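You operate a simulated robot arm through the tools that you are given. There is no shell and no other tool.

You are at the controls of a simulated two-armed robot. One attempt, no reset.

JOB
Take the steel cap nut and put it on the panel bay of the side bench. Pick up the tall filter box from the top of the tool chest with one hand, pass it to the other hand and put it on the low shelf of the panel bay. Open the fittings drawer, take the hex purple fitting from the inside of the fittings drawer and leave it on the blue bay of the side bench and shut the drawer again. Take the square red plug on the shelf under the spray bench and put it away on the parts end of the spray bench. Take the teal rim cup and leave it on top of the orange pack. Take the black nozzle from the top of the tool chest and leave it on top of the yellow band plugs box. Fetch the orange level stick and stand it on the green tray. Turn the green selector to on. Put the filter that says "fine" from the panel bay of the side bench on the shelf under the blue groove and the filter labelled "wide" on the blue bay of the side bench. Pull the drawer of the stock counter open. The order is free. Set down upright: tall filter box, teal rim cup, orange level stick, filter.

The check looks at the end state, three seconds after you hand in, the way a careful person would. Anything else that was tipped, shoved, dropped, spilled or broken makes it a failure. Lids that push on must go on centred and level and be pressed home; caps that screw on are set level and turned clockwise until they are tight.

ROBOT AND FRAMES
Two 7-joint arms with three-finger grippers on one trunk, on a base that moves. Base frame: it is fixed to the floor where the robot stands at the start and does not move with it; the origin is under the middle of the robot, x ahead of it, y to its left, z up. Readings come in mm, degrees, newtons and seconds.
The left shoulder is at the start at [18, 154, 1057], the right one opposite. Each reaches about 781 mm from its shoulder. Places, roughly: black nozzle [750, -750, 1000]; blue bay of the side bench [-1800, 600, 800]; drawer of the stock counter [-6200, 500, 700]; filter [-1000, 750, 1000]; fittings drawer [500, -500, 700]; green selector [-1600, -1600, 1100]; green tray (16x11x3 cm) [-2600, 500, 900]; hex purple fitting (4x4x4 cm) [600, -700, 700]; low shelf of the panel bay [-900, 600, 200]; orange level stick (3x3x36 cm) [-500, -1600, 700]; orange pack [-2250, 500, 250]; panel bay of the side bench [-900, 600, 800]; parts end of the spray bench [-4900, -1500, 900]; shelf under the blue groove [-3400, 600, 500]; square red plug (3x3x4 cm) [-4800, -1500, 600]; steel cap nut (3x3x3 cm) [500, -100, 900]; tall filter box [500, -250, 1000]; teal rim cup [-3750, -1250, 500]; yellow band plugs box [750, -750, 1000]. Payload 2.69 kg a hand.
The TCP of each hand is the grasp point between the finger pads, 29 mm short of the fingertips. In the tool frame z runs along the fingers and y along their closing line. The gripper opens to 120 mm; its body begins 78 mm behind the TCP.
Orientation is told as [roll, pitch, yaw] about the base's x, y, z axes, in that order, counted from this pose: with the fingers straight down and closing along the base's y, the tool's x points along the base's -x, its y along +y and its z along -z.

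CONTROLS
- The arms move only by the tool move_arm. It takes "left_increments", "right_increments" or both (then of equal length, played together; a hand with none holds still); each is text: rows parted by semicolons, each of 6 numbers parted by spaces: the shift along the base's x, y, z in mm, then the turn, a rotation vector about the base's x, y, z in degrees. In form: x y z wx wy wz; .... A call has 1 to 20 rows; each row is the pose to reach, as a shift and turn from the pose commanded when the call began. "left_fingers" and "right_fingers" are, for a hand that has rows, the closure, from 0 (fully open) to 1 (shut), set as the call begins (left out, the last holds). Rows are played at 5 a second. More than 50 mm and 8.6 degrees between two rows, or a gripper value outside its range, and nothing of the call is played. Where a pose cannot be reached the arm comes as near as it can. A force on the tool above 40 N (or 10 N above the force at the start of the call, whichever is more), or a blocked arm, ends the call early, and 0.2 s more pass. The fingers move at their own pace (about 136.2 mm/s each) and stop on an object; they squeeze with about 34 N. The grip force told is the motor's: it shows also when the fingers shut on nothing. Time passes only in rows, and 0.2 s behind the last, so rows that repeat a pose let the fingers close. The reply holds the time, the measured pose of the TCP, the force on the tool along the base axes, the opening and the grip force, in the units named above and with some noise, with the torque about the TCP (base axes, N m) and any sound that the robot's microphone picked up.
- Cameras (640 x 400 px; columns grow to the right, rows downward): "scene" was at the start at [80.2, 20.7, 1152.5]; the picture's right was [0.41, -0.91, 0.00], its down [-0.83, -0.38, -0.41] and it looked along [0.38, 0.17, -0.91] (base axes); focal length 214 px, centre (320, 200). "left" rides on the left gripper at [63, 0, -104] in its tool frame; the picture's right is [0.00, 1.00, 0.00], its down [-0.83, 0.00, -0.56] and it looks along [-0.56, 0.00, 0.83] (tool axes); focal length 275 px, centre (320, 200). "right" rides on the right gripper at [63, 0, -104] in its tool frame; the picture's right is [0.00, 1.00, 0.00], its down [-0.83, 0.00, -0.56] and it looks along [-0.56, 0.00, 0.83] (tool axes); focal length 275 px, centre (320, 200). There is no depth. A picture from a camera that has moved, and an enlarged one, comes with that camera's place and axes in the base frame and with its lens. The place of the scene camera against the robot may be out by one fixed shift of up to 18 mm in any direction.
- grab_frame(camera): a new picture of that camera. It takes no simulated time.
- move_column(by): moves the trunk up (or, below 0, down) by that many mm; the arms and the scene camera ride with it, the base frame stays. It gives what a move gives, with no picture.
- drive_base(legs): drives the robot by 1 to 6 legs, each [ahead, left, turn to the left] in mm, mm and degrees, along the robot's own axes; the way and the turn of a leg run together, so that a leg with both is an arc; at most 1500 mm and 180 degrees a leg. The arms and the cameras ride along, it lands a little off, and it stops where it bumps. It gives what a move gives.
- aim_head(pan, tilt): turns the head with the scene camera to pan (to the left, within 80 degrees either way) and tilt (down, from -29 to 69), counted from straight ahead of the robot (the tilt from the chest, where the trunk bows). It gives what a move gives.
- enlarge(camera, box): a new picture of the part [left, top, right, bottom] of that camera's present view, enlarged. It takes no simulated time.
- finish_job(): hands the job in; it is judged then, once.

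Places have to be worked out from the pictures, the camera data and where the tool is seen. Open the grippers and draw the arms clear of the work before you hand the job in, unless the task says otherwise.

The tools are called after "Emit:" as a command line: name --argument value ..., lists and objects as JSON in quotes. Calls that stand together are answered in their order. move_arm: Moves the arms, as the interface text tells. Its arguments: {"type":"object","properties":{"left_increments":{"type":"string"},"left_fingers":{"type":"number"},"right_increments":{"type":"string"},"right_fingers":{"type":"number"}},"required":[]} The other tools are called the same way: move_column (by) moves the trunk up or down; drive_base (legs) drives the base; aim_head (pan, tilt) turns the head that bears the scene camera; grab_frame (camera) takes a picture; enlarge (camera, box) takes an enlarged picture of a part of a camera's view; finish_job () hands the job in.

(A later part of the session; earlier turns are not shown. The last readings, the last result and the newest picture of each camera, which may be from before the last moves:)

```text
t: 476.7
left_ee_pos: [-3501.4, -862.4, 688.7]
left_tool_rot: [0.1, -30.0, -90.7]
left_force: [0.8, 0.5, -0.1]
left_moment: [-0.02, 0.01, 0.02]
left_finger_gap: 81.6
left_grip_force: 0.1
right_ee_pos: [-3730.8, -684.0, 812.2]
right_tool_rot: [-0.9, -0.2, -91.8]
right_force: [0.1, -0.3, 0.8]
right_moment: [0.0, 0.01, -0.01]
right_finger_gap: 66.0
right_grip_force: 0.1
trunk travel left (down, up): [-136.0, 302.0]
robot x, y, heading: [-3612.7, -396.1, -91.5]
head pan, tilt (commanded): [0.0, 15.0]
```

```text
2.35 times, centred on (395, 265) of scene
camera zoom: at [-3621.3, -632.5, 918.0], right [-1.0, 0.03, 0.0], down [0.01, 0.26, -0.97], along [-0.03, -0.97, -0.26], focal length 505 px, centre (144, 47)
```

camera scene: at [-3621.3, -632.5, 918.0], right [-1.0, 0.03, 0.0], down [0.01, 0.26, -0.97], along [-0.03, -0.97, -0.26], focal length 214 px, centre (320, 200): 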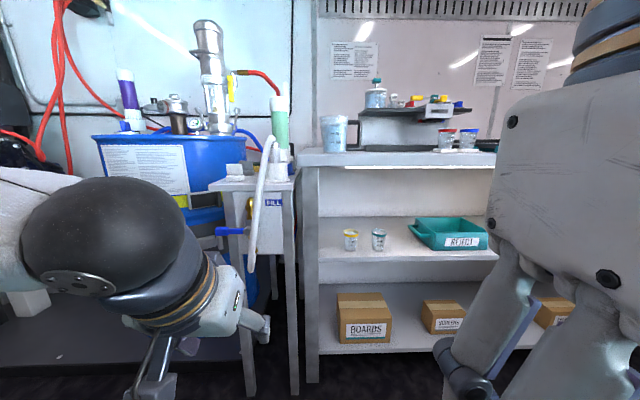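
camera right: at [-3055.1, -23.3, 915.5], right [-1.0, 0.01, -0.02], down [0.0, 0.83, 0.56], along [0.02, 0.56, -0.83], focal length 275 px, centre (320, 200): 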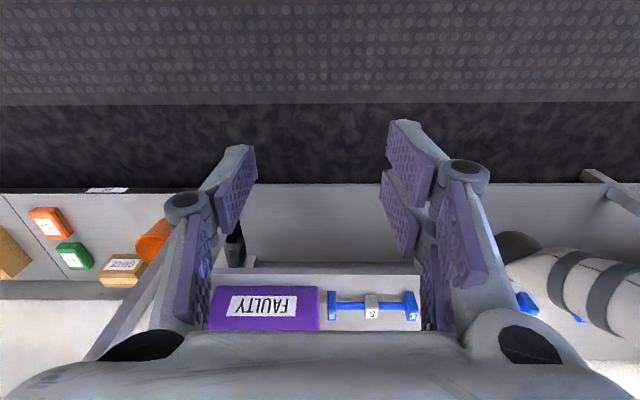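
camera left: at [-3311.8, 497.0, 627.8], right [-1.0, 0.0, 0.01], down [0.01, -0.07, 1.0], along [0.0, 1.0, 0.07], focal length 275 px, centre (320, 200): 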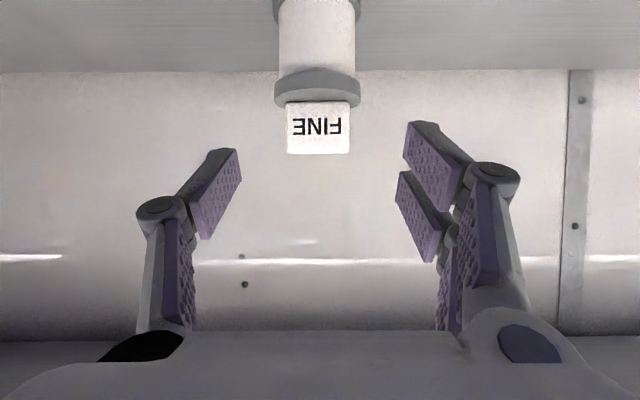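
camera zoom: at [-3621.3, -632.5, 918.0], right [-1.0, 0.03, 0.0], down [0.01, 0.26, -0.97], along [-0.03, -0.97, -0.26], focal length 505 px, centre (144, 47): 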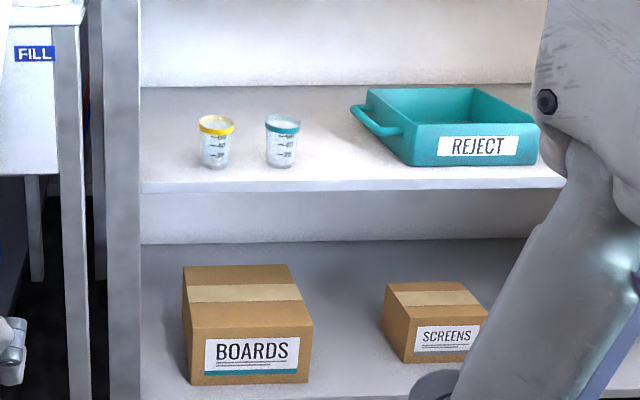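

The teal-rim cup is the right one of the two. I move the right hand in close and drive further along so the left hand faces the cup.

Emit:
drive_base --legs '[[0, -320, 1.5]]'

Emit:
move_arm --left_increments "-8 -10 -10 -4 0 0; -16 -20 -20 -8 0 0; -24 -30 -30 -12 0 0; -32 -40 -40 -16 0 0; -40 -50 -50 -20 0 0; -40 -60 -60 -24 0 0; -40 -70 -60 -28 0 0; -40 -80 -60 -30 0 0"

Emit:
grab_frame --camera "scene"

Emit:
grab_frame --camera "left"

```text
t: 479.7
left_ee_pos: [-3804.7, -854.6, 688.9]
left_tool_rot: [0.2, -30.1, -89.6]
left_force: [-0.3, -0.3, 0.5]
left_moment: [0.0, -0.03, -0.01]
left_finger_gap: 81.6
left_grip_force: 0.1
right_ee_pos: [-4035.9, -681.8, 811.5]
right_tool_rot: [-0.9, -0.2, -90.6]
right_force: [-0.1, 0.2, -0.6]
right_moment: [0.01, 0.01, 0.01]
right_finger_gap: 66.0
right_grip_force: 0.1
trunk travel left (down, up): [-136.0, 302.0]
robot x, y, heading: [-3923.8, -387.3, -90.3]
head pan, tilt (commanded): [0.0, 15.0]
```

```text
t: 481.5
left_ee_pos: [-3843.3, -935.7, 629.8]
left_tool_rot: [-0.3, -60.0, -89.4]
left_force: [0.6, -0.2, -0.1]
left_moment: [0.02, -0.01, 0.02]
left_finger_gap: 81.7
left_grip_force: 0.1
right_ee_pos: [-4036.0, -681.8, 811.9]
right_tool_rot: [-1.0, -0.1, -90.6]
right_force: [0.1, -0.6, -0.1]
right_moment: [-0.01, 0.02, 0.02]
right_finger_gap: 66.2
right_grip_force: 0.0
trunk travel left (down, up): [-136.0, 302.0]
robot x, y, heading: [-3926.9, -389.5, -90.3]
head pan, tilt (commanded): [0.0, 15.0]
```

```text
taken
camera scene: at [-3928.2, -627.4, 918.0], right [-1.0, 0.01, 0.0], down [0.0, 0.26, -0.97], along [-0.01, -0.97, -0.26], focal length 214 px, centre (320, 200)
```

scene: 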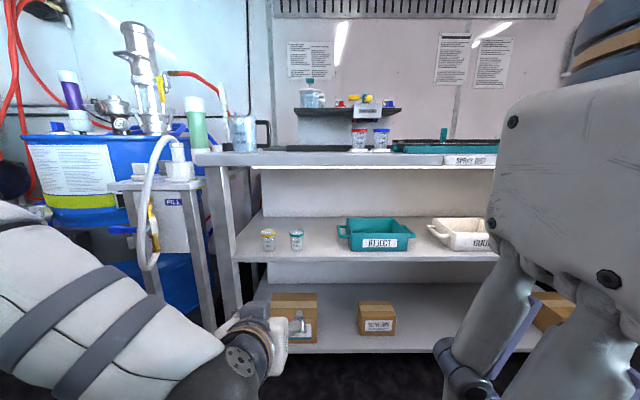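

```text
taken
camera left: at [-3844.0, -814.5, 627.2], right [1.0, 0.01, 0.0], down [0.0, 0.07, 1.0], along [0.01, -1.0, 0.07], focal length 275 px, centre (320, 200)
```

left: 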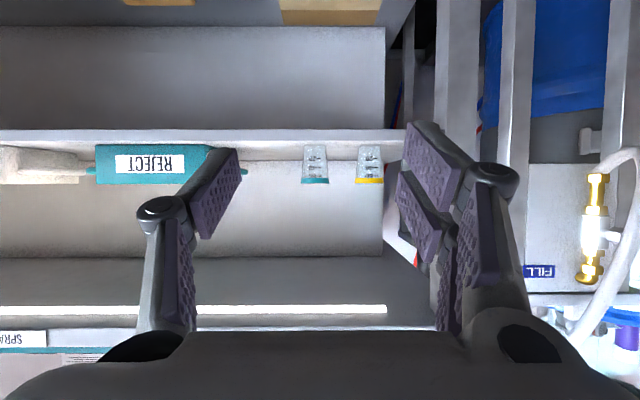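

The teal cup stands at about [-3850,-1310] on a shelf at z≈566, about 63 mm tall and 50 mm wide at the rim. I drive 170 mm closer.

Emit:
drive_base --legs '[[170, 0, 0]]'

Emit:
move_arm --left_increments "-3 -30 -5 0 0 0; -6 -55 -12 0 0 0; -6 -70 -18 0 0 0; -6 -70 -18 0 0 0" --left_fingers 0.35

Emit:
grab_frame --camera "left"

Emit:
grab_frame --camera "scene"

```text
t: 482.9
left_ee_pos: [-3843.1, -1108.1, 629.2]
left_tool_rot: [-0.3, -60.0, -89.2]
left_force: [0.4, -1.0, -0.5]
left_moment: [0.02, 0.02, -0.02]
left_finger_gap: 81.7
left_grip_force: 0.0
right_ee_pos: [-4037.6, -853.2, 811.2]
right_tool_rot: [-1.0, -0.1, -90.7]
right_force: [-0.6, 0.5, -0.6]
right_moment: [0.0, 0.01, -0.02]
right_finger_gap: 65.8
right_grip_force: 0.0
trunk travel left (down, up): [-136.0, 302.0]
robot x, y, heading: [-3927.4, -561.4, -90.3]
head pan, tilt (commanded): [0.0, 15.0]
```

```text
t: 483.9
left_ee_pos: [-3850.7, -1177.5, 610.8]
left_tool_rot: [-0.3, -60.0, -89.3]
left_force: [0.0, 0.4, -0.1]
left_moment: [-0.04, -0.04, -0.03]
left_finger_gap: 78.0
left_grip_force: 0.1
right_ee_pos: [-4036.5, -851.8, 811.7]
right_tool_rot: [-0.9, -0.3, -90.7]
right_force: [-1.3, 0.6, 0.4]
right_moment: [-0.03, -0.01, 0.05]
right_finger_gap: 66.2
right_grip_force: 0.1
trunk travel left (down, up): [-136.0, 302.0]
robot x, y, heading: [-3925.0, -557.8, -90.6]
head pan, tilt (commanded): [0.0, 15.0]
```

```text
taken
camera left: at [-3852.0, -1055.7, 609.7], right [1.0, 0.01, 0.0], down [0.0, 0.07, 1.0], along [0.01, -1.0, 0.07], focal length 275 px, centre (320, 200)
```

left: 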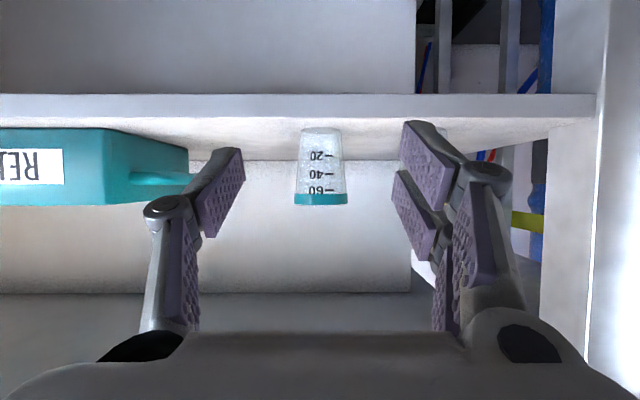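

```text
taken
camera scene: at [-3929.4, -798.4, 918.0], right [-1.0, 0.01, 0.0], down [0.0, 0.26, -0.97], along [-0.01, -0.97, -0.26], focal length 214 px, centre (320, 200)
```

scene: 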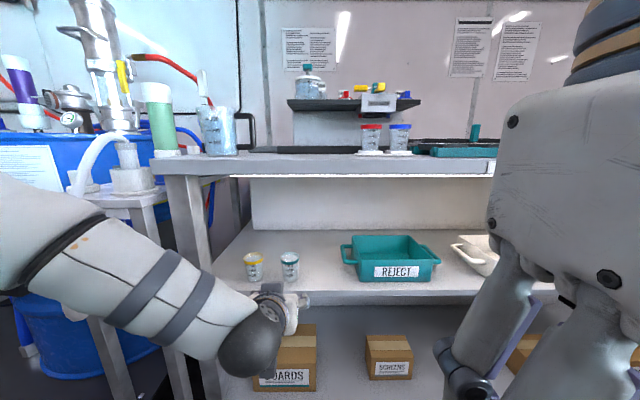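

The cup is centred in the left camera. I advance 65 mm and re-measure its distance.

Emit:
move_arm --left_increments "0 -35 -3 0 0 0; 0 -65 -6 0 0 0; 0 -65 -6 0 0 0"

Emit:
grab_frame --camera "left"

```text
t: 484.7
left_ee_pos: [-3851.2, -1241.6, 604.1]
left_tool_rot: [-0.2, -60.0, -89.3]
left_force: [0.0, 0.4, -0.4]
left_moment: [0.0, -0.01, 0.01]
left_finger_gap: 78.0
left_grip_force: 0.1
right_ee_pos: [-4037.1, -853.7, 811.9]
right_tool_rot: [-1.0, -0.2, -90.7]
right_force: [0.1, -0.2, -0.1]
right_moment: [0.0, 0.01, 0.0]
right_finger_gap: 66.1
right_grip_force: 0.0
trunk travel left (down, up): [-136.0, 302.0]
robot x, y, heading: [-3926.1, -557.7, -90.4]
head pan, tilt (commanded): [0.0, 15.0]
```

```text
taken
camera left: at [-3851.9, -1119.2, 603.7], right [1.0, 0.01, 0.0], down [0.0, 0.07, 1.0], along [0.01, -1.0, 0.07], focal length 275 px, centre (320, 200)
```

left: 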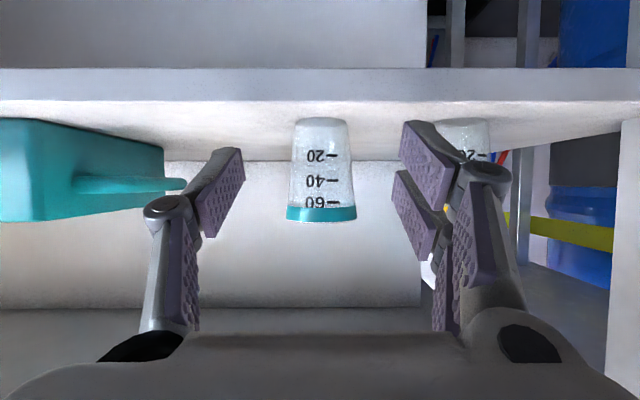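

The cup's axis is at y≈−1281. I advance 37 mm and close gently around it.

Emit:
move_arm --left_increments "0 -20 0 0 0 0; 0 -37 0 0 0 0; 0 -37 0 0 0 0"

Emit:
move_arm --left_increments "0 0 0 0 0 0; 0 0 0 0 0 0; 0 0 0 0 0 0; 0 0 0 0 0 0" --left_fingers 1

Emit:
grab_frame --camera "left"

```text
t: 485.5
left_ee_pos: [-3851.1, -1279.2, 606.8]
left_tool_rot: [-0.3, -59.9, -89.3]
left_force: [0.9, -0.3, 0.7]
left_moment: [0.0, -0.03, 0.03]
left_finger_gap: 78.1
left_grip_force: 0.1
right_ee_pos: [-4036.7, -852.1, 811.7]
right_tool_rot: [-0.9, -0.2, -90.8]
right_force: [-0.1, 0.2, -0.1]
right_moment: [0.01, 0.01, -0.01]
right_finger_gap: 66.2
right_grip_force: 0.1
trunk travel left (down, up): [-136.0, 302.0]
robot x, y, heading: [-3929.9, -562.9, -90.5]
head pan, tilt (commanded): [0.0, 15.0]
```

```text
t: 486.5
left_ee_pos: [-3851.2, -1279.2, 608.0]
left_tool_rot: [-0.3, -60.0, -89.4]
left_force: [0.2, -0.5, 0.4]
left_moment: [0.0, 0.01, 0.01]
left_finger_gap: 0.2
left_grip_force: 28.5
right_ee_pos: [-4037.6, -852.2, 811.2]
right_tool_rot: [-1.0, -0.2, -90.7]
right_force: [-1.4, -0.5, -0.1]
right_moment: [0.01, -0.02, -0.01]
right_finger_gap: 66.2
right_grip_force: 0.0
trunk travel left (down, up): [-136.0, 302.0]
robot x, y, heading: [-3923.4, -559.8, -90.6]
head pan, tilt (commanded): [0.0, 15.0]
```

```text
taken
camera left: at [-3851.7, -1156.9, 604.6], right [1.0, 0.01, 0.0], down [0.0, 0.07, 1.0], along [0.01, -1.0, 0.07], focal length 275 px, centre (320, 200)
```

left: 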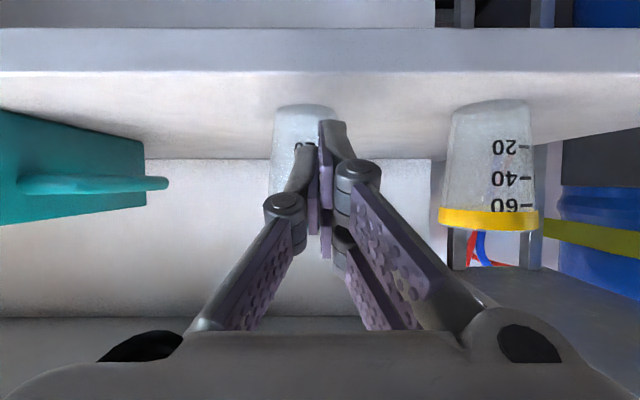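

The fingers closed on nothing; the cup is a little deeper and was nudged. I open again and back off slightly to re-measure.

Emit:
move_arm --left_increments "0 0 0 0 0 0; 0 0 0 0 0 0; 0 0 0 0 0 0; 0 20 0 0 0 0; 0 45 0 0 0 0; 0 45 0 0 0 0" --left_fingers 0.35

Emit:
grab_frame --camera "left"

Emit:
enlarge --camera "scene" --box '[200, 210, 400, 330]'

```text
t: 487.9
left_ee_pos: [-3849.1, -1233.8, 604.8]
left_tool_rot: [-0.3, -60.0, -89.4]
left_force: [0.2, 0.6, -0.1]
left_moment: [0.0, 0.01, -0.01]
left_finger_gap: 78.1
left_grip_force: 0.0
right_ee_pos: [-4038.2, -853.8, 812.5]
right_tool_rot: [-0.9, -0.2, -90.8]
right_force: [0.5, -0.8, -0.8]
right_moment: [0.01, -0.01, -0.02]
right_finger_gap: 65.9
right_grip_force: 0.1
trunk travel left (down, up): [-136.0, 302.0]
robot x, y, heading: [-3926.1, -561.3, -90.6]
head pan, tilt (commanded): [0.0, 15.0]
```

```text
taken
camera left: at [-3850.1, -1112.5, 603.5], right [1.0, 0.01, 0.0], down [0.0, 0.07, 1.0], along [0.01, -1.0, 0.07], focal length 275 px, centre (320, 200)
```

left: 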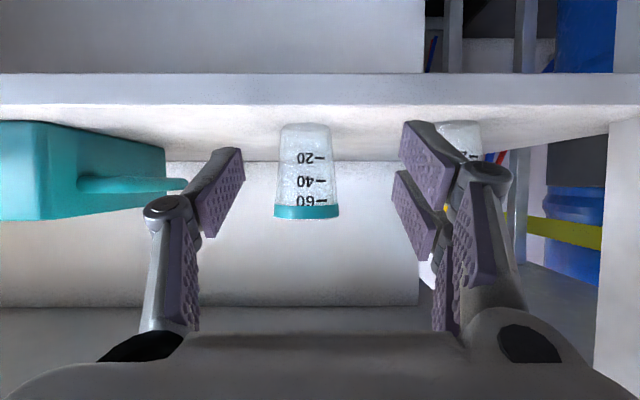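

```text
3.20 times, centred on (300, 270) of scene
camera zoom: at [-3929.4, -798.4, 918.0], right [-1.0, 0.01, 0.0], down [0.0, 0.26, -0.97], along [-0.01, -0.97, -0.26], focal length 686 px, centre (384, -24)
```

zoom: 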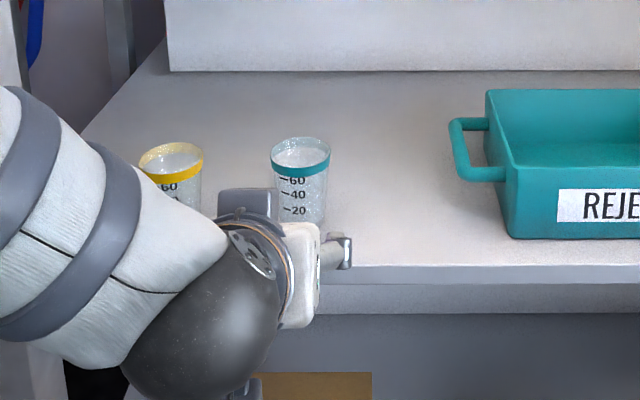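

The cup still stands upright; it's now at about [-3861,-1318] (deeper than I estimated). I realign and advance fully around it before closing.

Emit:
move_arm --left_increments "-6 -10 -2 0 0 0; -12 -20 -4 0 0 0; -12 -50 -5 0 0 0; -12 -80 -5 0 0 0; -12 -80 -5 0 0 0"

Emit:
grab_frame --camera "left"

```text
t: 489.1
left_ee_pos: [-3861.9, -1313.2, 599.6]
left_tool_rot: [-0.3, -60.0, -89.3]
left_force: [0.0, 0.1, 0.1]
left_moment: [0.0, -0.01, 0.01]
left_finger_gap: 78.2
left_grip_force: 0.0
right_ee_pos: [-4037.0, -852.1, 810.9]
right_tool_rot: [-0.9, -0.3, -90.7]
right_force: [-0.4, -0.5, 0.0]
right_moment: [-0.02, 0.0, 0.02]
right_finger_gap: 66.1
right_grip_force: 0.2
trunk travel left (down, up): [-136.0, 302.0]
robot x, y, heading: [-3929.4, -562.3, -90.3]
head pan, tilt (commanded): [0.0, 15.0]
```

```text
taken
camera left: at [-3863.3, -1191.4, 598.3], right [1.0, 0.01, 0.0], down [0.0, 0.07, 1.0], along [0.01, -1.0, 0.07], focal length 275 px, centre (320, 200)
```

left: 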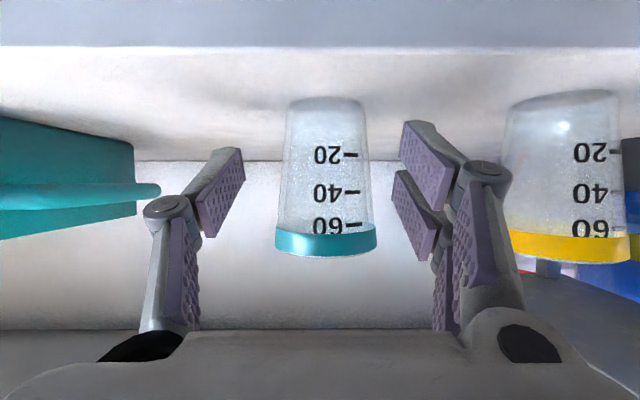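

The cup is bigger and still ~27 mm ahead (rim ≈55 mm). I advance 24 mm more and check.

Emit:
move_arm --left_increments "2 -12 0 0 0 0; 2 -24 0 0 0 0; 2 -24 0 0 0 0"

Emit:
grab_frame --camera "left"

```text
t: 489.9
left_ee_pos: [-3860.5, -1337.1, 601.4]
left_tool_rot: [-0.3, -59.9, -89.3]
left_force: [0.2, -0.3, -1.4]
left_moment: [-0.03, -0.01, 0.0]
left_finger_gap: 78.0
left_grip_force: 0.0
right_ee_pos: [-4038.2, -852.8, 811.9]
right_tool_rot: [-0.9, -0.2, -90.7]
right_force: [-0.4, 0.9, 0.1]
right_moment: [0.01, -0.02, -0.03]
right_finger_gap: 66.0
right_grip_force: 0.1
trunk travel left (down, up): [-136.0, 302.0]
robot x, y, heading: [-3926.6, -559.7, -90.3]
head pan, tilt (commanded): [0.0, 15.0]
```

```text
taken
camera left: at [-3862.0, -1215.8, 599.3], right [1.0, 0.01, 0.0], down [0.0, 0.07, 1.0], along [0.01, -1.0, 0.07], focal length 275 px, centre (320, 200)
```

left: 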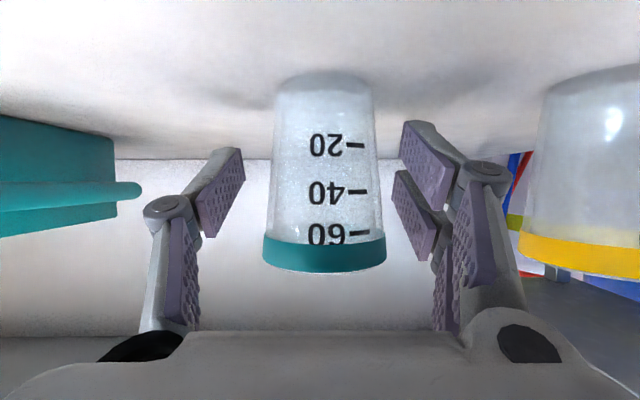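

Now the cup is at the grip point between the pads. I close.

Emit:
move_arm --left_increments "0 0 0 0 0 0; 0 0 0 0 0 0; 0 0 0 0 0 0; 0 0 0 0 0 0" --left_fingers 1

Emit:
grab_frame --camera "left"

```text
t: 490.9
left_ee_pos: [-3860.5, -1337.3, 600.3]
left_tool_rot: [-0.3, -60.1, -89.3]
left_force: [0.5, 0.0, 0.9]
left_moment: [0.0, 0.03, 0.01]
left_finger_gap: 45.9
left_grip_force: 34.0
right_ee_pos: [-4037.0, -852.0, 812.7]
right_tool_rot: [-0.9, -0.3, -90.7]
right_force: [-0.4, -0.4, 0.2]
right_moment: [0.03, -0.03, 0.0]
right_finger_gap: 66.1
right_grip_force: 0.0
trunk travel left (down, up): [-136.0, 302.0]
robot x, y, heading: [-3925.8, -559.6, -90.3]
head pan, tilt (commanded): [0.0, 15.0]
```

```text
taken
camera left: at [-3862.0, -1215.7, 599.3], right [1.0, 0.01, 0.0], down [0.0, 0.07, 1.0], along [0.01, -1.0, 0.07], focal length 275 px, centre (320, 200)
```

left: 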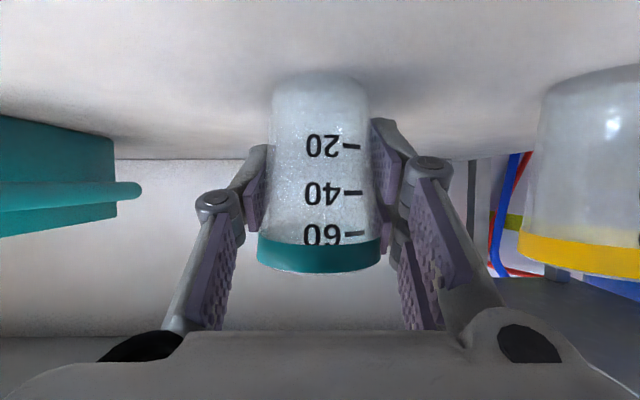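

Gripped at 46 mm. I lift a little and draw the cup out level.

Emit:
move_arm --left_increments "0 0 10 0 0 0; 0 0 22 0 0 0; 0 0 35 0 0 0; 0 35 38 0 0 0; 0 75 40 0 0 0; 0 110 42 0 0 0"

Emit:
drive_base --legs '[[-300, 0, 0]]'

Emit:
grab_frame --camera "scene"

Emit:
grab_frame --camera "left"

```text
t: 492.3
left_ee_pos: [-3860.0, -1227.2, 642.5]
left_tool_rot: [-0.4, -60.1, -89.2]
left_force: [-0.7, 0.0, -1.8]
left_moment: [0.02, 0.0, 0.01]
left_finger_gap: 45.8
left_grip_force: 33.9
right_ee_pos: [-4036.9, -853.3, 813.1]
right_tool_rot: [-1.0, -0.2, -90.7]
right_force: [-0.1, 0.1, -0.4]
right_moment: [0.0, -0.01, -0.05]
right_finger_gap: 65.9
right_grip_force: 0.1
trunk travel left (down, up): [-136.0, 302.0]
robot x, y, heading: [-3926.6, -559.0, -90.5]
head pan, tilt (commanded): [0.0, 15.0]
```

```text
t: 494.4
left_ee_pos: [-3854.4, -922.8, 642.7]
left_tool_rot: [-0.2, -60.0, -89.0]
left_force: [0.3, 0.0, -0.6]
left_moment: [0.02, 0.02, -0.01]
left_finger_gap: 45.4
left_grip_force: 33.5
right_ee_pos: [-4033.2, -546.5, 811.6]
right_tool_rot: [-0.9, -0.3, -90.4]
right_force: [-0.4, -0.5, -0.8]
right_moment: [0.02, 0.0, 0.01]
right_finger_gap: 66.1
right_grip_force: 0.1
trunk travel left (down, up): [-136.0, 302.0]
robot x, y, heading: [-3926.0, -255.9, -90.2]
head pan, tilt (commanded): [0.0, 15.0]
```

```text
taken
camera scene: at [-3927.0, -492.6, 918.0], right [-1.0, 0.0, 0.0], down [0.0, 0.26, -0.97], along [0.0, -0.97, -0.26], focal length 214 px, centre (320, 200)
```

scene: 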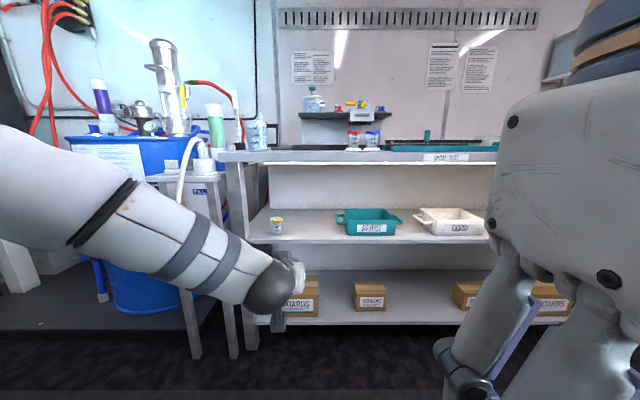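

```text
taken
camera left: at [-3856.7, -800.1, 640.4], right [1.0, 0.01, 0.0], down [0.0, 0.07, 1.0], along [0.01, -1.0, 0.07], focal length 275 px, centre (320, 200)
```

left: 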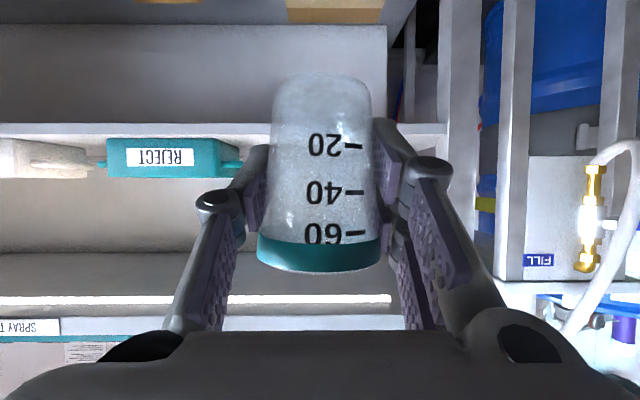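

I have the cup level in the left hand. I move to mid-corridor, turn around and drive along to the orange pack's bay.

Emit:
drive_base --legs '[[200, 0, 0], [0, 0, 179.5], [0, -1480, 0], [0, -340, 0]]'

Emit:
aim_head --pan 0 --tilt 35

Emit:
grab_frame --camera "scene"

Emit:
grab_frame --camera "left"

```text
t: 517.3
left_ee_pos: [-2167.8, 205.6, 641.5]
left_tool_rot: [-0.3, -60.0, 90.3]
left_force: [-0.7, -0.6, 0.6]
left_moment: [0.02, 0.03, 0.01]
left_finger_gap: 44.6
left_grip_force: 34.3
right_ee_pos: [-1991.8, -171.5, 813.7]
right_tool_rot: [-0.9, -0.3, 88.9]
right_force: [0.7, -0.4, -0.5]
right_moment: [0.01, 0.02, -0.02]
right_finger_gap: 65.9
right_grip_force: 0.2
trunk travel left (down, up): [-136.0, 302.0]
robot x, y, heading: [-2108.2, -461.1, 89.0]
head pan, tilt (commanded): [0.0, 15.0]
```

```text
t: 518.1
left_ee_pos: [-2167.9, 206.5, 642.2]
left_tool_rot: [-0.3, -60.0, 90.4]
left_force: [0.6, -0.3, -1.8]
left_moment: [0.0, -0.01, 0.02]
left_finger_gap: 45.0
left_grip_force: 34.1
right_ee_pos: [-1992.7, -171.0, 812.3]
right_tool_rot: [-0.9, -0.2, 88.9]
right_force: [-0.2, 0.6, 0.4]
right_moment: [-0.01, -0.04, -0.01]
right_finger_gap: 66.0
right_grip_force: 0.0
trunk travel left (down, up): [-136.0, 302.0]
robot x, y, heading: [-2104.4, -464.6, 89.0]
head pan, tilt (commanded): [0.0, 35.0]
```

```text
taken
camera scene: at [-2104.8, -236.6, 888.4], right [1.0, 0.02, 0.0], down [0.01, -0.55, -0.83], along [-0.01, 0.83, -0.55], focal length 214 px, centre (320, 200)
```

scene: 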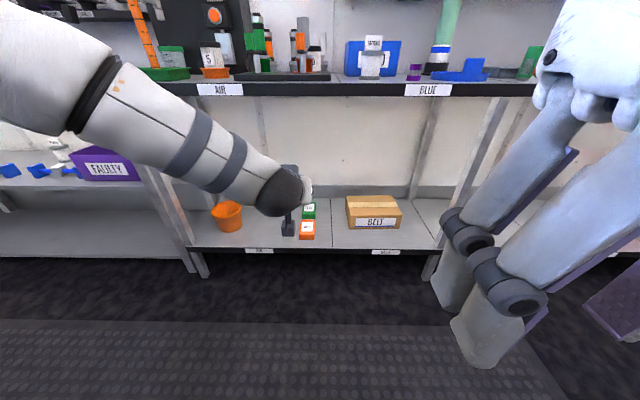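

```text
taken
camera left: at [-2167.7, 84.7, 640.4], right [-1.0, 0.0, 0.0], down [0.0, -0.07, 1.0], along [0.0, 1.0, 0.07], focal length 275 px, centre (320, 200)
```

left: 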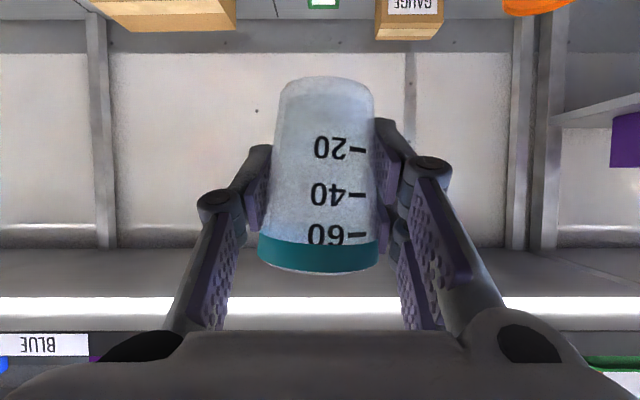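

The orange pack is on the low shelf, with a green pack behind it. I enlarge to measure it.

Emit:
enlarge --camera "scene" --box '[270, 180, 370, 260]'

Emit:
grab_frame --camera "right"

```text
5.00 times, centred on (320, 220) of scene
camera zoom: at [-2104.8, -236.6, 888.4], right [1.0, 0.02, 0.0], down [0.01, -0.55, -0.83], along [-0.01, 0.83, -0.55], focal length 1072 px, centre (320, 100)
```

zoom: 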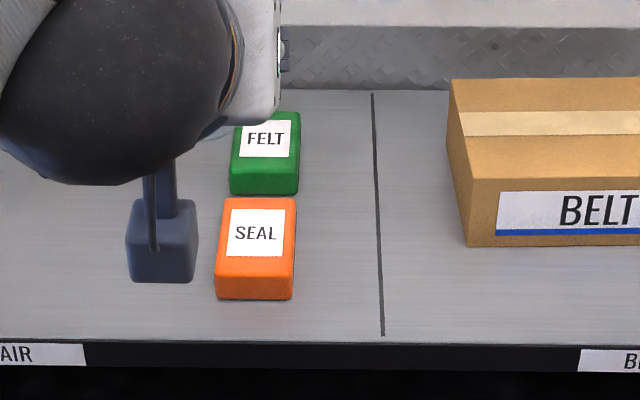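

```text
taken
camera right: at [-1995.0, -234.5, 915.4], right [-1.0, 0.01, -0.02], down [0.0, 0.83, 0.56], along [0.02, 0.56, -0.83], focal length 275 px, centre (320, 200)
```

right: 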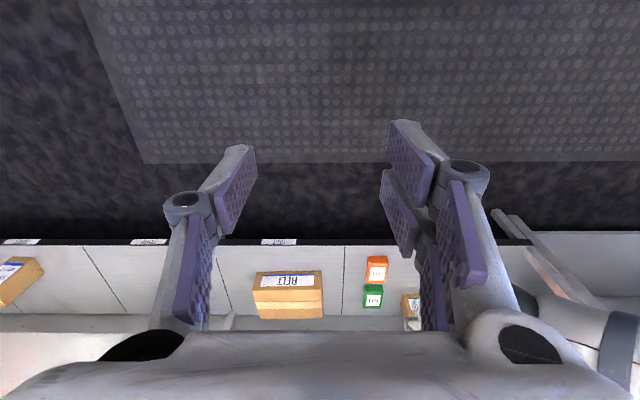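

The orange SEAL pack is about x −2205…−2134, y 468–550, top z≈270. I drive 300 mm ahead, correct a small tilt of the cup, and lower it in.

Emit:
drive_base --legs '[[300, 0, 0]]'

Emit:
move_arm --left_increments "0 0 -40 0 -0.6 0; 0 0 -85 0 -1.2 0; 0 0 -130 0 -1.8 0; 0 0 -175 0 -2.5 0; 0 0 -215 0 -2.5 0; 0 0 -250 0 -2.5 0; 0 0 -250 0 -2.5 0"

Emit:
grab_frame --camera "left"

Emit:
grab_frame --camera "scene"

```text
t: 520.1
left_ee_pos: [-2165.2, 506.2, 641.6]
left_tool_rot: [-0.3, -60.0, 90.4]
left_force: [-0.6, 0.2, -0.2]
left_moment: [-0.02, 0.02, -0.01]
left_finger_gap: 44.7
left_grip_force: 34.0
right_ee_pos: [-1989.6, 129.9, 812.8]
right_tool_rot: [-0.8, -0.2, 88.9]
right_force: [0.3, 0.6, -0.3]
right_moment: [-0.02, 0.01, -0.01]
right_finger_gap: 66.1
right_grip_force: 0.1
trunk travel left (down, up): [-136.0, 302.0]
robot x, y, heading: [-2100.2, -162.9, 89.3]
head pan, tilt (commanded): [0.0, 35.0]
```

```text
t: 521.8
left_ee_pos: [-2165.5, 505.8, 393.0]
left_tool_rot: [-5.3, -59.9, 94.7]
left_force: [0.4, 0.3, -0.2]
left_moment: [0.0, 0.02, -0.01]
left_finger_gap: 44.5
left_grip_force: 34.0
right_ee_pos: [-1988.0, 129.9, 811.0]
right_tool_rot: [-0.9, -0.2, 89.0]
right_force: [0.3, -0.5, 0.3]
right_moment: [0.04, -0.01, 0.01]
right_finger_gap: 66.2
right_grip_force: 0.1
trunk travel left (down, up): [-136.0, 302.0]
robot x, y, heading: [-2097.0, -162.2, 89.1]
head pan, tilt (commanded): [0.0, 35.0]
```

```text
taken
camera left: at [-2164.8, 384.5, 391.2], right [-1.0, 0.0, -0.04], down [-0.04, -0.07, 1.0], along [0.0, 1.0, 0.07], focal length 275 px, centre (320, 200)
```

left: 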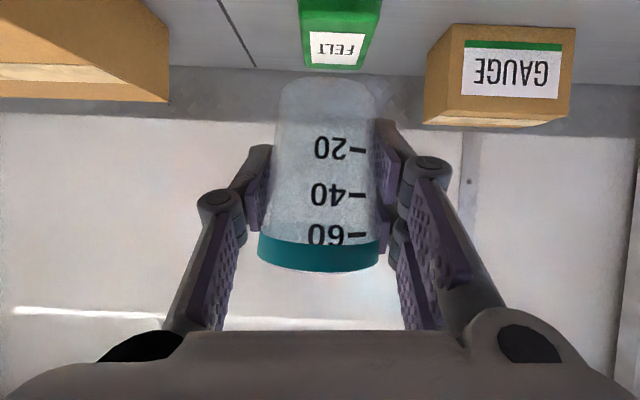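

```text
taken
camera scene: at [-2101.1, 63.3, 887.5], right [1.0, 0.02, 0.0], down [0.01, -0.56, -0.83], along [-0.01, 0.83, -0.56], focal length 214 px, centre (320, 200)
```

scene: 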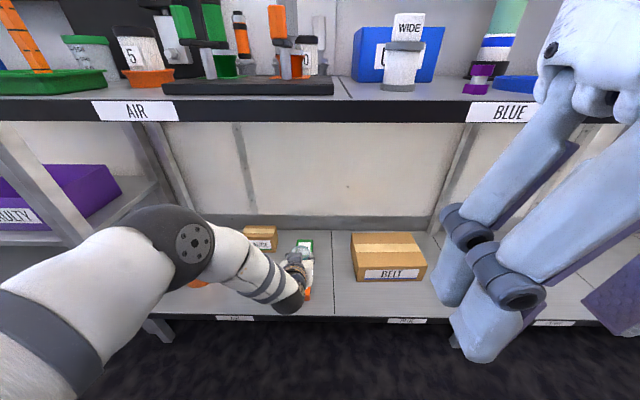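

The cup is level now. I shift it to the pack's centre and lower further.

Emit:
move_arm --left_increments "-4 3 -20 0 0 0; -7 6 -45 0 0 0; -7 6 -62 0 0 0; -7 6 -62 0 0 0"

Emit:
grab_frame --camera "left"

Emit:
enlarge --camera "scene" --box '[230, 210, 370, 330]'

```text
t: 522.8
left_ee_pos: [-2172.5, 513.2, 329.0]
left_tool_rot: [-5.3, -59.9, 94.7]
left_force: [-0.2, -0.4, -0.9]
left_moment: [-0.01, 0.02, 0.01]
left_finger_gap: 44.6
left_grip_force: 34.1
right_ee_pos: [-1988.7, 129.4, 812.3]
right_tool_rot: [-0.9, -0.2, 89.0]
right_force: [-0.1, 0.0, 0.3]
right_moment: [0.01, -0.01, -0.01]
right_finger_gap: 65.8
right_grip_force: 0.1
trunk travel left (down, up): [-136.0, 302.0]
robot x, y, heading: [-2101.5, -161.8, 89.1]
head pan, tilt (commanded): [0.0, 35.0]
```

```text
taken
camera left: at [-2172.4, 391.3, 327.6], right [-1.0, 0.0, -0.04], down [-0.04, -0.07, 1.0], along [0.0, 1.0, 0.07], focal length 275 px, centre (320, 200)
```

left: 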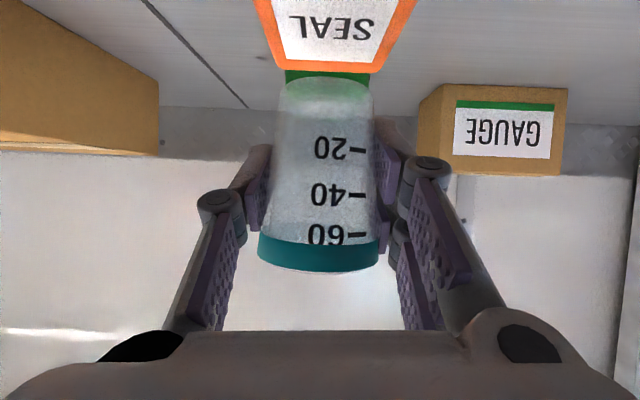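

```text
3.33 times, centred on (300, 270) of scene
camera zoom: at [-2101.2, 63.3, 887.4], right [1.0, 0.02, 0.0], down [0.01, -0.56, -0.83], along [-0.01, 0.83, -0.56], focal length 715 px, centre (387, -33)
```

zoom: 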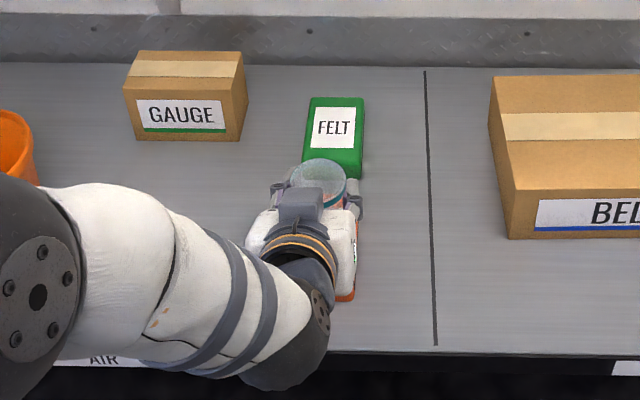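

The pack's SEAL top is right below, about 17 mm down. I shift 4 mm and lower to contact slowly.

Emit:
move_arm --left_increments "-4 0 -5 0 0 0; -4 0 -10 0 0 0; -4 0 -13 0 0 0; -4 0 -15 0 0 0; -4 0 -17 0 0 0; -4 0 -19 0 0 0"

Emit:
grab_frame --camera "left"

```text
t: 524.1
left_ee_pos: [-2175.6, 512.5, 310.4]
left_tool_rot: [-5.3, -60.0, 94.7]
left_force: [-0.1, -0.6, 0.4]
left_moment: [-0.01, 0.0, 0.0]
left_finger_gap: 44.5
left_grip_force: 34.5
right_ee_pos: [-1989.1, 129.1, 812.6]
right_tool_rot: [-0.8, -0.2, 89.0]
right_force: [-0.2, 0.7, 0.7]
right_moment: [0.01, 0.01, 0.02]
right_finger_gap: 65.8
right_grip_force: 0.0
trunk travel left (down, up): [-136.0, 302.0]
robot x, y, heading: [-2099.7, -164.7, 89.5]
head pan, tilt (commanded): [0.0, 35.0]
```

```text
taken
camera left: at [-2176.0, 391.0, 308.9], right [-1.0, 0.0, -0.04], down [-0.04, -0.07, 1.0], along [0.0, 1.0, 0.07], focal length 275 px, centre (320, 200)
```

left: 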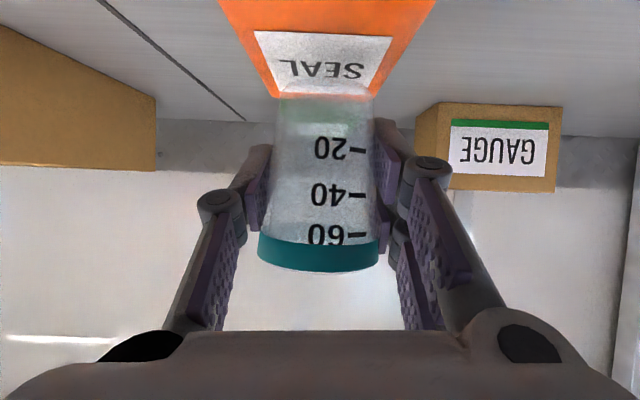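

The pack lies about 20 mm further back than I thought (y≈486–572, top ≈253). I move the cup forward 20 mm, then continue down.

Emit:
move_arm --left_increments "0 10 0 0 0 0; -1 20 0 0 0 0; -1 20 0 0 0 0"

Emit:
grab_frame --camera "left"

Emit:
enlarge --camera "scene" --box '[230, 210, 370, 330]'

```text
t: 525.0
left_ee_pos: [-2177.5, 532.2, 310.6]
left_tool_rot: [-5.4, -60.0, 94.7]
left_force: [-0.2, 0.0, -0.1]
left_moment: [0.01, 0.01, 0.01]
left_finger_gap: 44.8
left_grip_force: 34.1
right_ee_pos: [-1988.9, 129.1, 811.7]
right_tool_rot: [-0.9, -0.2, 89.0]
right_force: [-0.9, -0.7, 0.4]
right_moment: [0.0, 0.02, 0.0]
right_finger_gap: 65.8
right_grip_force: 0.1
trunk travel left (down, up): [-136.0, 302.0]
robot x, y, heading: [-2102.6, -160.5, 89.6]
head pan, tilt (commanded): [0.0, 35.0]
```

```text
taken
camera left: at [-2177.5, 410.8, 309.6], right [-1.0, 0.0, -0.04], down [-0.04, -0.07, 1.0], along [0.0, 1.0, 0.07], focal length 275 px, centre (320, 200)
```

left: 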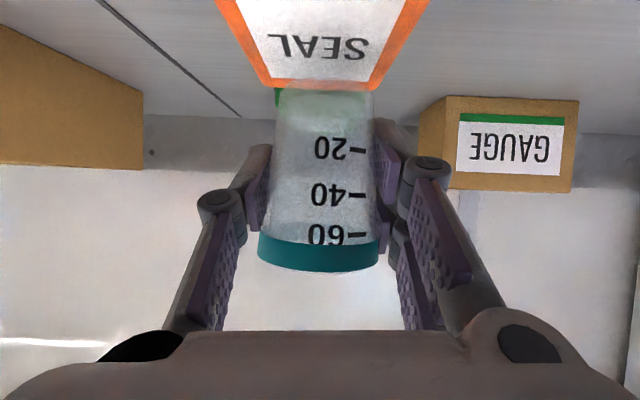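

```text
3.33 times, centred on (300, 270) of scene
camera zoom: at [-2101.2, 63.2, 887.2], right [1.0, 0.02, 0.0], down [0.01, -0.56, -0.83], along [-0.01, 0.83, -0.56], focal length 715 px, centre (387, -33)
```

zoom: 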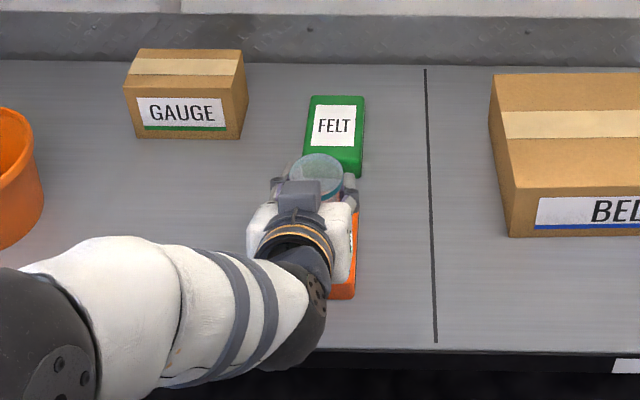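

The cup is well over the pack's top (front edge ≈488, back ≈578). I nudge 5 mm further and lower to contact.

Emit:
move_arm --left_increments "0 5 -4 0 0 0; 0 5 -7 0 0 0; 0 5 -9 0 0 0; 0 5 -11 0 0 0; 0 5 -13 0 0 0; 0 5 -15 0 0 0; 0 5 -17 0 0 0; 0 5 -19 0 0 0"

Emit:
grab_frame --camera "left"

```text
t: 526.8
left_ee_pos: [-2178.5, 536.3, 295.4]
left_tool_rot: [-5.3, -60.0, 94.8]
left_force: [2.0, 1.7, 6.8]
left_moment: [0.03, -0.17, 0.03]
left_finger_gap: 44.9
left_grip_force: 34.4
right_ee_pos: [-1988.8, 130.8, 812.1]
right_tool_rot: [-0.9, -0.2, 89.1]
right_force: [0.4, -0.1, 0.4]
right_moment: [0.02, -0.03, 0.0]
right_finger_gap: 66.2
right_grip_force: 0.0
trunk travel left (down, up): [-136.0, 302.0]
robot x, y, heading: [-2104.7, -158.8, 89.6]
head pan, tilt (commanded): [0.0, 35.0]
```

```text
taken
camera left: at [-2177.4, 414.7, 293.3], right [-1.0, 0.0, -0.04], down [-0.04, -0.07, 1.0], along [0.0, 1.0, 0.07], focal length 275 px, centre (320, 200)
```

left: 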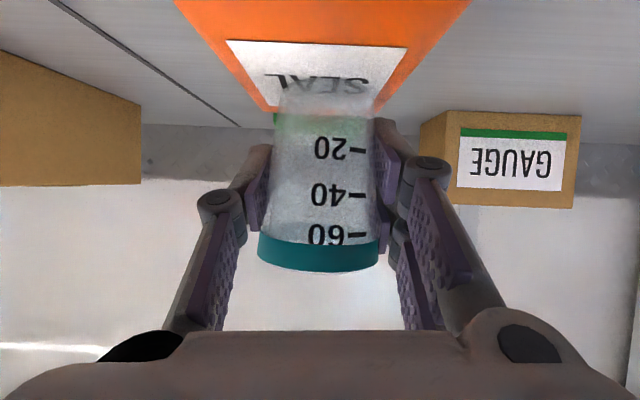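

The cup's base is centred on the SEAL label with light contact. I open the fingers and withdraw straight back.

Emit:
move_arm --left_increments "0 0 -1 0 0 0; 0 0 -1 0 0 0; 0 0 -1 0 0 0; 0 0 -1 0 0 0" --left_fingers 0.35

Emit:
grab_frame --camera "left"

```text
t: 527.8
left_ee_pos: [-2178.0, 536.8, 294.5]
left_tool_rot: [-5.3, -59.9, 94.7]
left_force: [0.6, 0.1, 0.4]
left_moment: [-0.01, -0.02, 0.04]
left_finger_gap: 77.9
left_grip_force: 0.1
left hand out of reach, approached as far as the arm can: row 1, 2, 3, 4
right_ee_pos: [-1988.8, 129.1, 812.3]
right_tool_rot: [-0.9, -0.1, 89.0]
right_force: [-0.3, 0.2, 0.7]
right_moment: [0.01, 0.01, 0.0]
right_finger_gap: 66.1
right_grip_force: 0.1
trunk travel left (down, up): [-136.0, 302.0]
robot x, y, heading: [-2100.2, -162.1, 89.3]
head pan, tilt (commanded): [0.0, 35.0]
```

```text
taken
camera left: at [-2177.8, 413.8, 291.9], right [-1.0, 0.0, -0.04], down [-0.04, -0.07, 1.0], along [0.0, 1.0, 0.07], focal length 275 px, centre (320, 200)
```

left: 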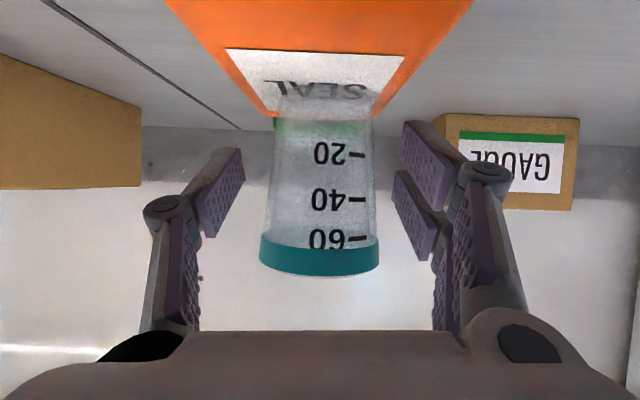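

Cup stands free. I draw the hand back 90 mm with the arm, then back off with the base.

Emit:
move_arm --left_increments "0 -30 1 0 0 0; 0 -60 2 0 0 0; 0 -95 5 0 0 0"

Emit:
drive_base --legs '[[-350, 0, 0]]'

Emit:
enlarge --camera "scene" --box '[220, 140, 420, 260]'

```text
t: 528.5
left_ee_pos: [-2177.8, 439.7, 300.8]
left_tool_rot: [-5.4, -60.0, 94.8]
left_force: [0.5, -0.4, -0.5]
left_moment: [0.01, -0.02, 0.04]
left_finger_gap: 78.0
left_grip_force: 0.0
right_ee_pos: [-1988.6, 129.0, 812.4]
right_tool_rot: [-0.9, -0.3, 89.0]
right_force: [-0.3, 0.3, 0.4]
right_moment: [0.01, -0.03, 0.03]
right_finger_gap: 65.8
right_grip_force: 0.0
trunk travel left (down, up): [-136.0, 302.0]
robot x, y, heading: [-2103.1, -161.6, 89.3]
head pan, tilt (commanded): [0.0, 35.0]
```

```text
t: 530.9
left_ee_pos: [-2179.0, 85.0, 298.6]
left_tool_rot: [-5.3, -59.9, 94.4]
left_force: [-0.9, -0.1, 0.6]
left_moment: [-0.01, -0.02, 0.0]
left_finger_gap: 77.9
left_grip_force: 0.0
right_ee_pos: [-1992.4, -225.9, 811.8]
right_tool_rot: [-0.9, -0.2, 88.8]
right_force: [0.6, -0.2, -0.4]
right_moment: [0.03, -0.01, 0.0]
right_finger_gap: 66.0
right_grip_force: 0.0
trunk travel left (down, up): [-136.0, 302.0]
robot x, y, heading: [-2106.8, -519.6, 89.0]
head pan, tilt (commanded): [0.0, 35.0]
```

```text
3.20 times, centred on (320, 200) of scene
camera zoom: at [-2105.3, -292.8, 886.7], right [1.0, 0.01, 0.0], down [0.01, -0.57, -0.82], along [-0.01, 0.82, -0.57], focal length 686 px, centre (320, 200)
```

zoom: 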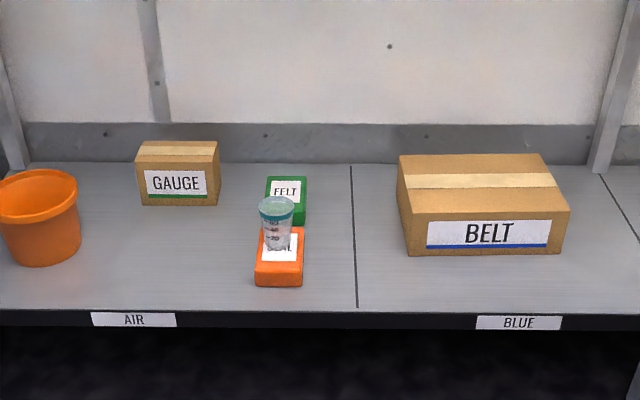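

The cup stands upright on the orange pack. I raise the left hand back to mid height and head for the red plug under the spray bench.

Emit:
move_arm --left_increments "0 0 45 0 0 0; 0 0 90 0 0 0; 0 0 135 0 0.8 0; 0 0 180 0 1.6 0; 0 -10 225 0 2.5 0; 0 -20 270 0 2.5 0; 0 -30 310 0 2.5 0; 0 -40 345 0 2.5 0"

Emit:
drive_base --legs '[[0, 0, 90], [1480, 0, 0], [1000, 0, 0]]'

Emit:
aim_head --pan 40 --tilt 15

Emit:
grab_frame --camera "scene"

```text
t: 532.6
left_ee_pos: [-2177.3, 43.5, 647.0]
left_tool_rot: [-0.3, -60.0, 90.1]
left_force: [0.0, 0.2, 0.6]
left_moment: [0.02, 0.01, 0.0]
left_finger_gap: 77.9
left_grip_force: 0.0
right_ee_pos: [-1992.9, -226.1, 811.9]
right_tool_rot: [-0.9, -0.2, 88.7]
right_force: [0.1, 0.3, 0.4]
right_moment: [0.01, 0.01, 0.02]
right_finger_gap: 66.0
right_grip_force: 0.0
trunk travel left (down, up): [-136.0, 302.0]
robot x, y, heading: [-2108.0, -518.2, 88.8]
head pan, tilt (commanded): [0.0, 35.0]
```

```text
t: 548.6
left_ee_pos: [-5146.1, -555.5, 645.6]
left_tool_rot: [-0.3, -60.1, -179.5]
left_force: [0.5, -0.5, 0.2]
left_moment: [0.0, 0.05, 0.0]
left_finger_gap: 77.9
left_grip_force: 0.0
right_ee_pos: [-4878.2, -367.8, 812.5]
right_tool_rot: [-0.9, -0.2, 179.1]
right_force: [0.2, 0.2, -0.2]
right_moment: [0.01, -0.02, -0.02]
right_finger_gap: 66.2
right_grip_force: 0.1
trunk travel left (down, up): [-136.0, 302.0]
robot x, y, heading: [-4586.4, -480.3, 179.2]
head pan, tilt (commanded): [0.0, 35.0]
```

```text
t: 549.7
left_ee_pos: [-5147.4, -554.6, 646.5]
left_tool_rot: [-0.2, -60.0, -179.5]
left_force: [0.6, -0.7, -0.1]
left_moment: [-0.03, 0.02, -0.02]
left_finger_gap: 77.7
left_grip_force: 0.1
right_ee_pos: [-4878.9, -367.4, 812.2]
right_tool_rot: [-1.0, -0.3, 179.1]
right_force: [-0.6, 0.0, -0.5]
right_moment: [0.0, 0.01, 0.01]
right_finger_gap: 66.0
right_grip_force: 0.1
trunk travel left (down, up): [-136.0, 302.0]
robot x, y, heading: [-4585.2, -479.7, 179.5]
head pan, tilt (commanded): [40.0, 15.0]
```

```text
taken
camera scene: at [-4799.8, -540.5, 917.9], right [-0.63, 0.77, 0.0], down [0.2, 0.16, -0.97], along [-0.75, -0.61, -0.26], focal length 214 px, centre (320, 200)
```

scene: 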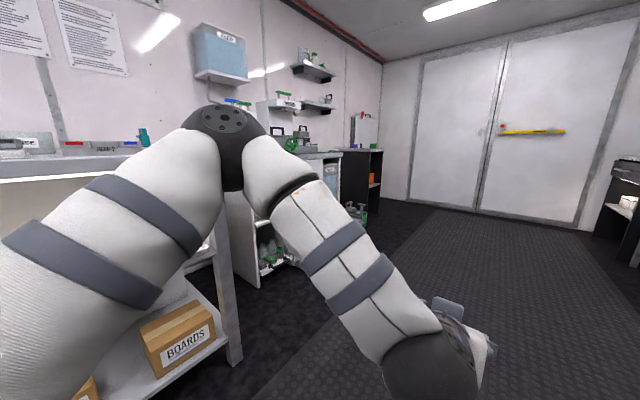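

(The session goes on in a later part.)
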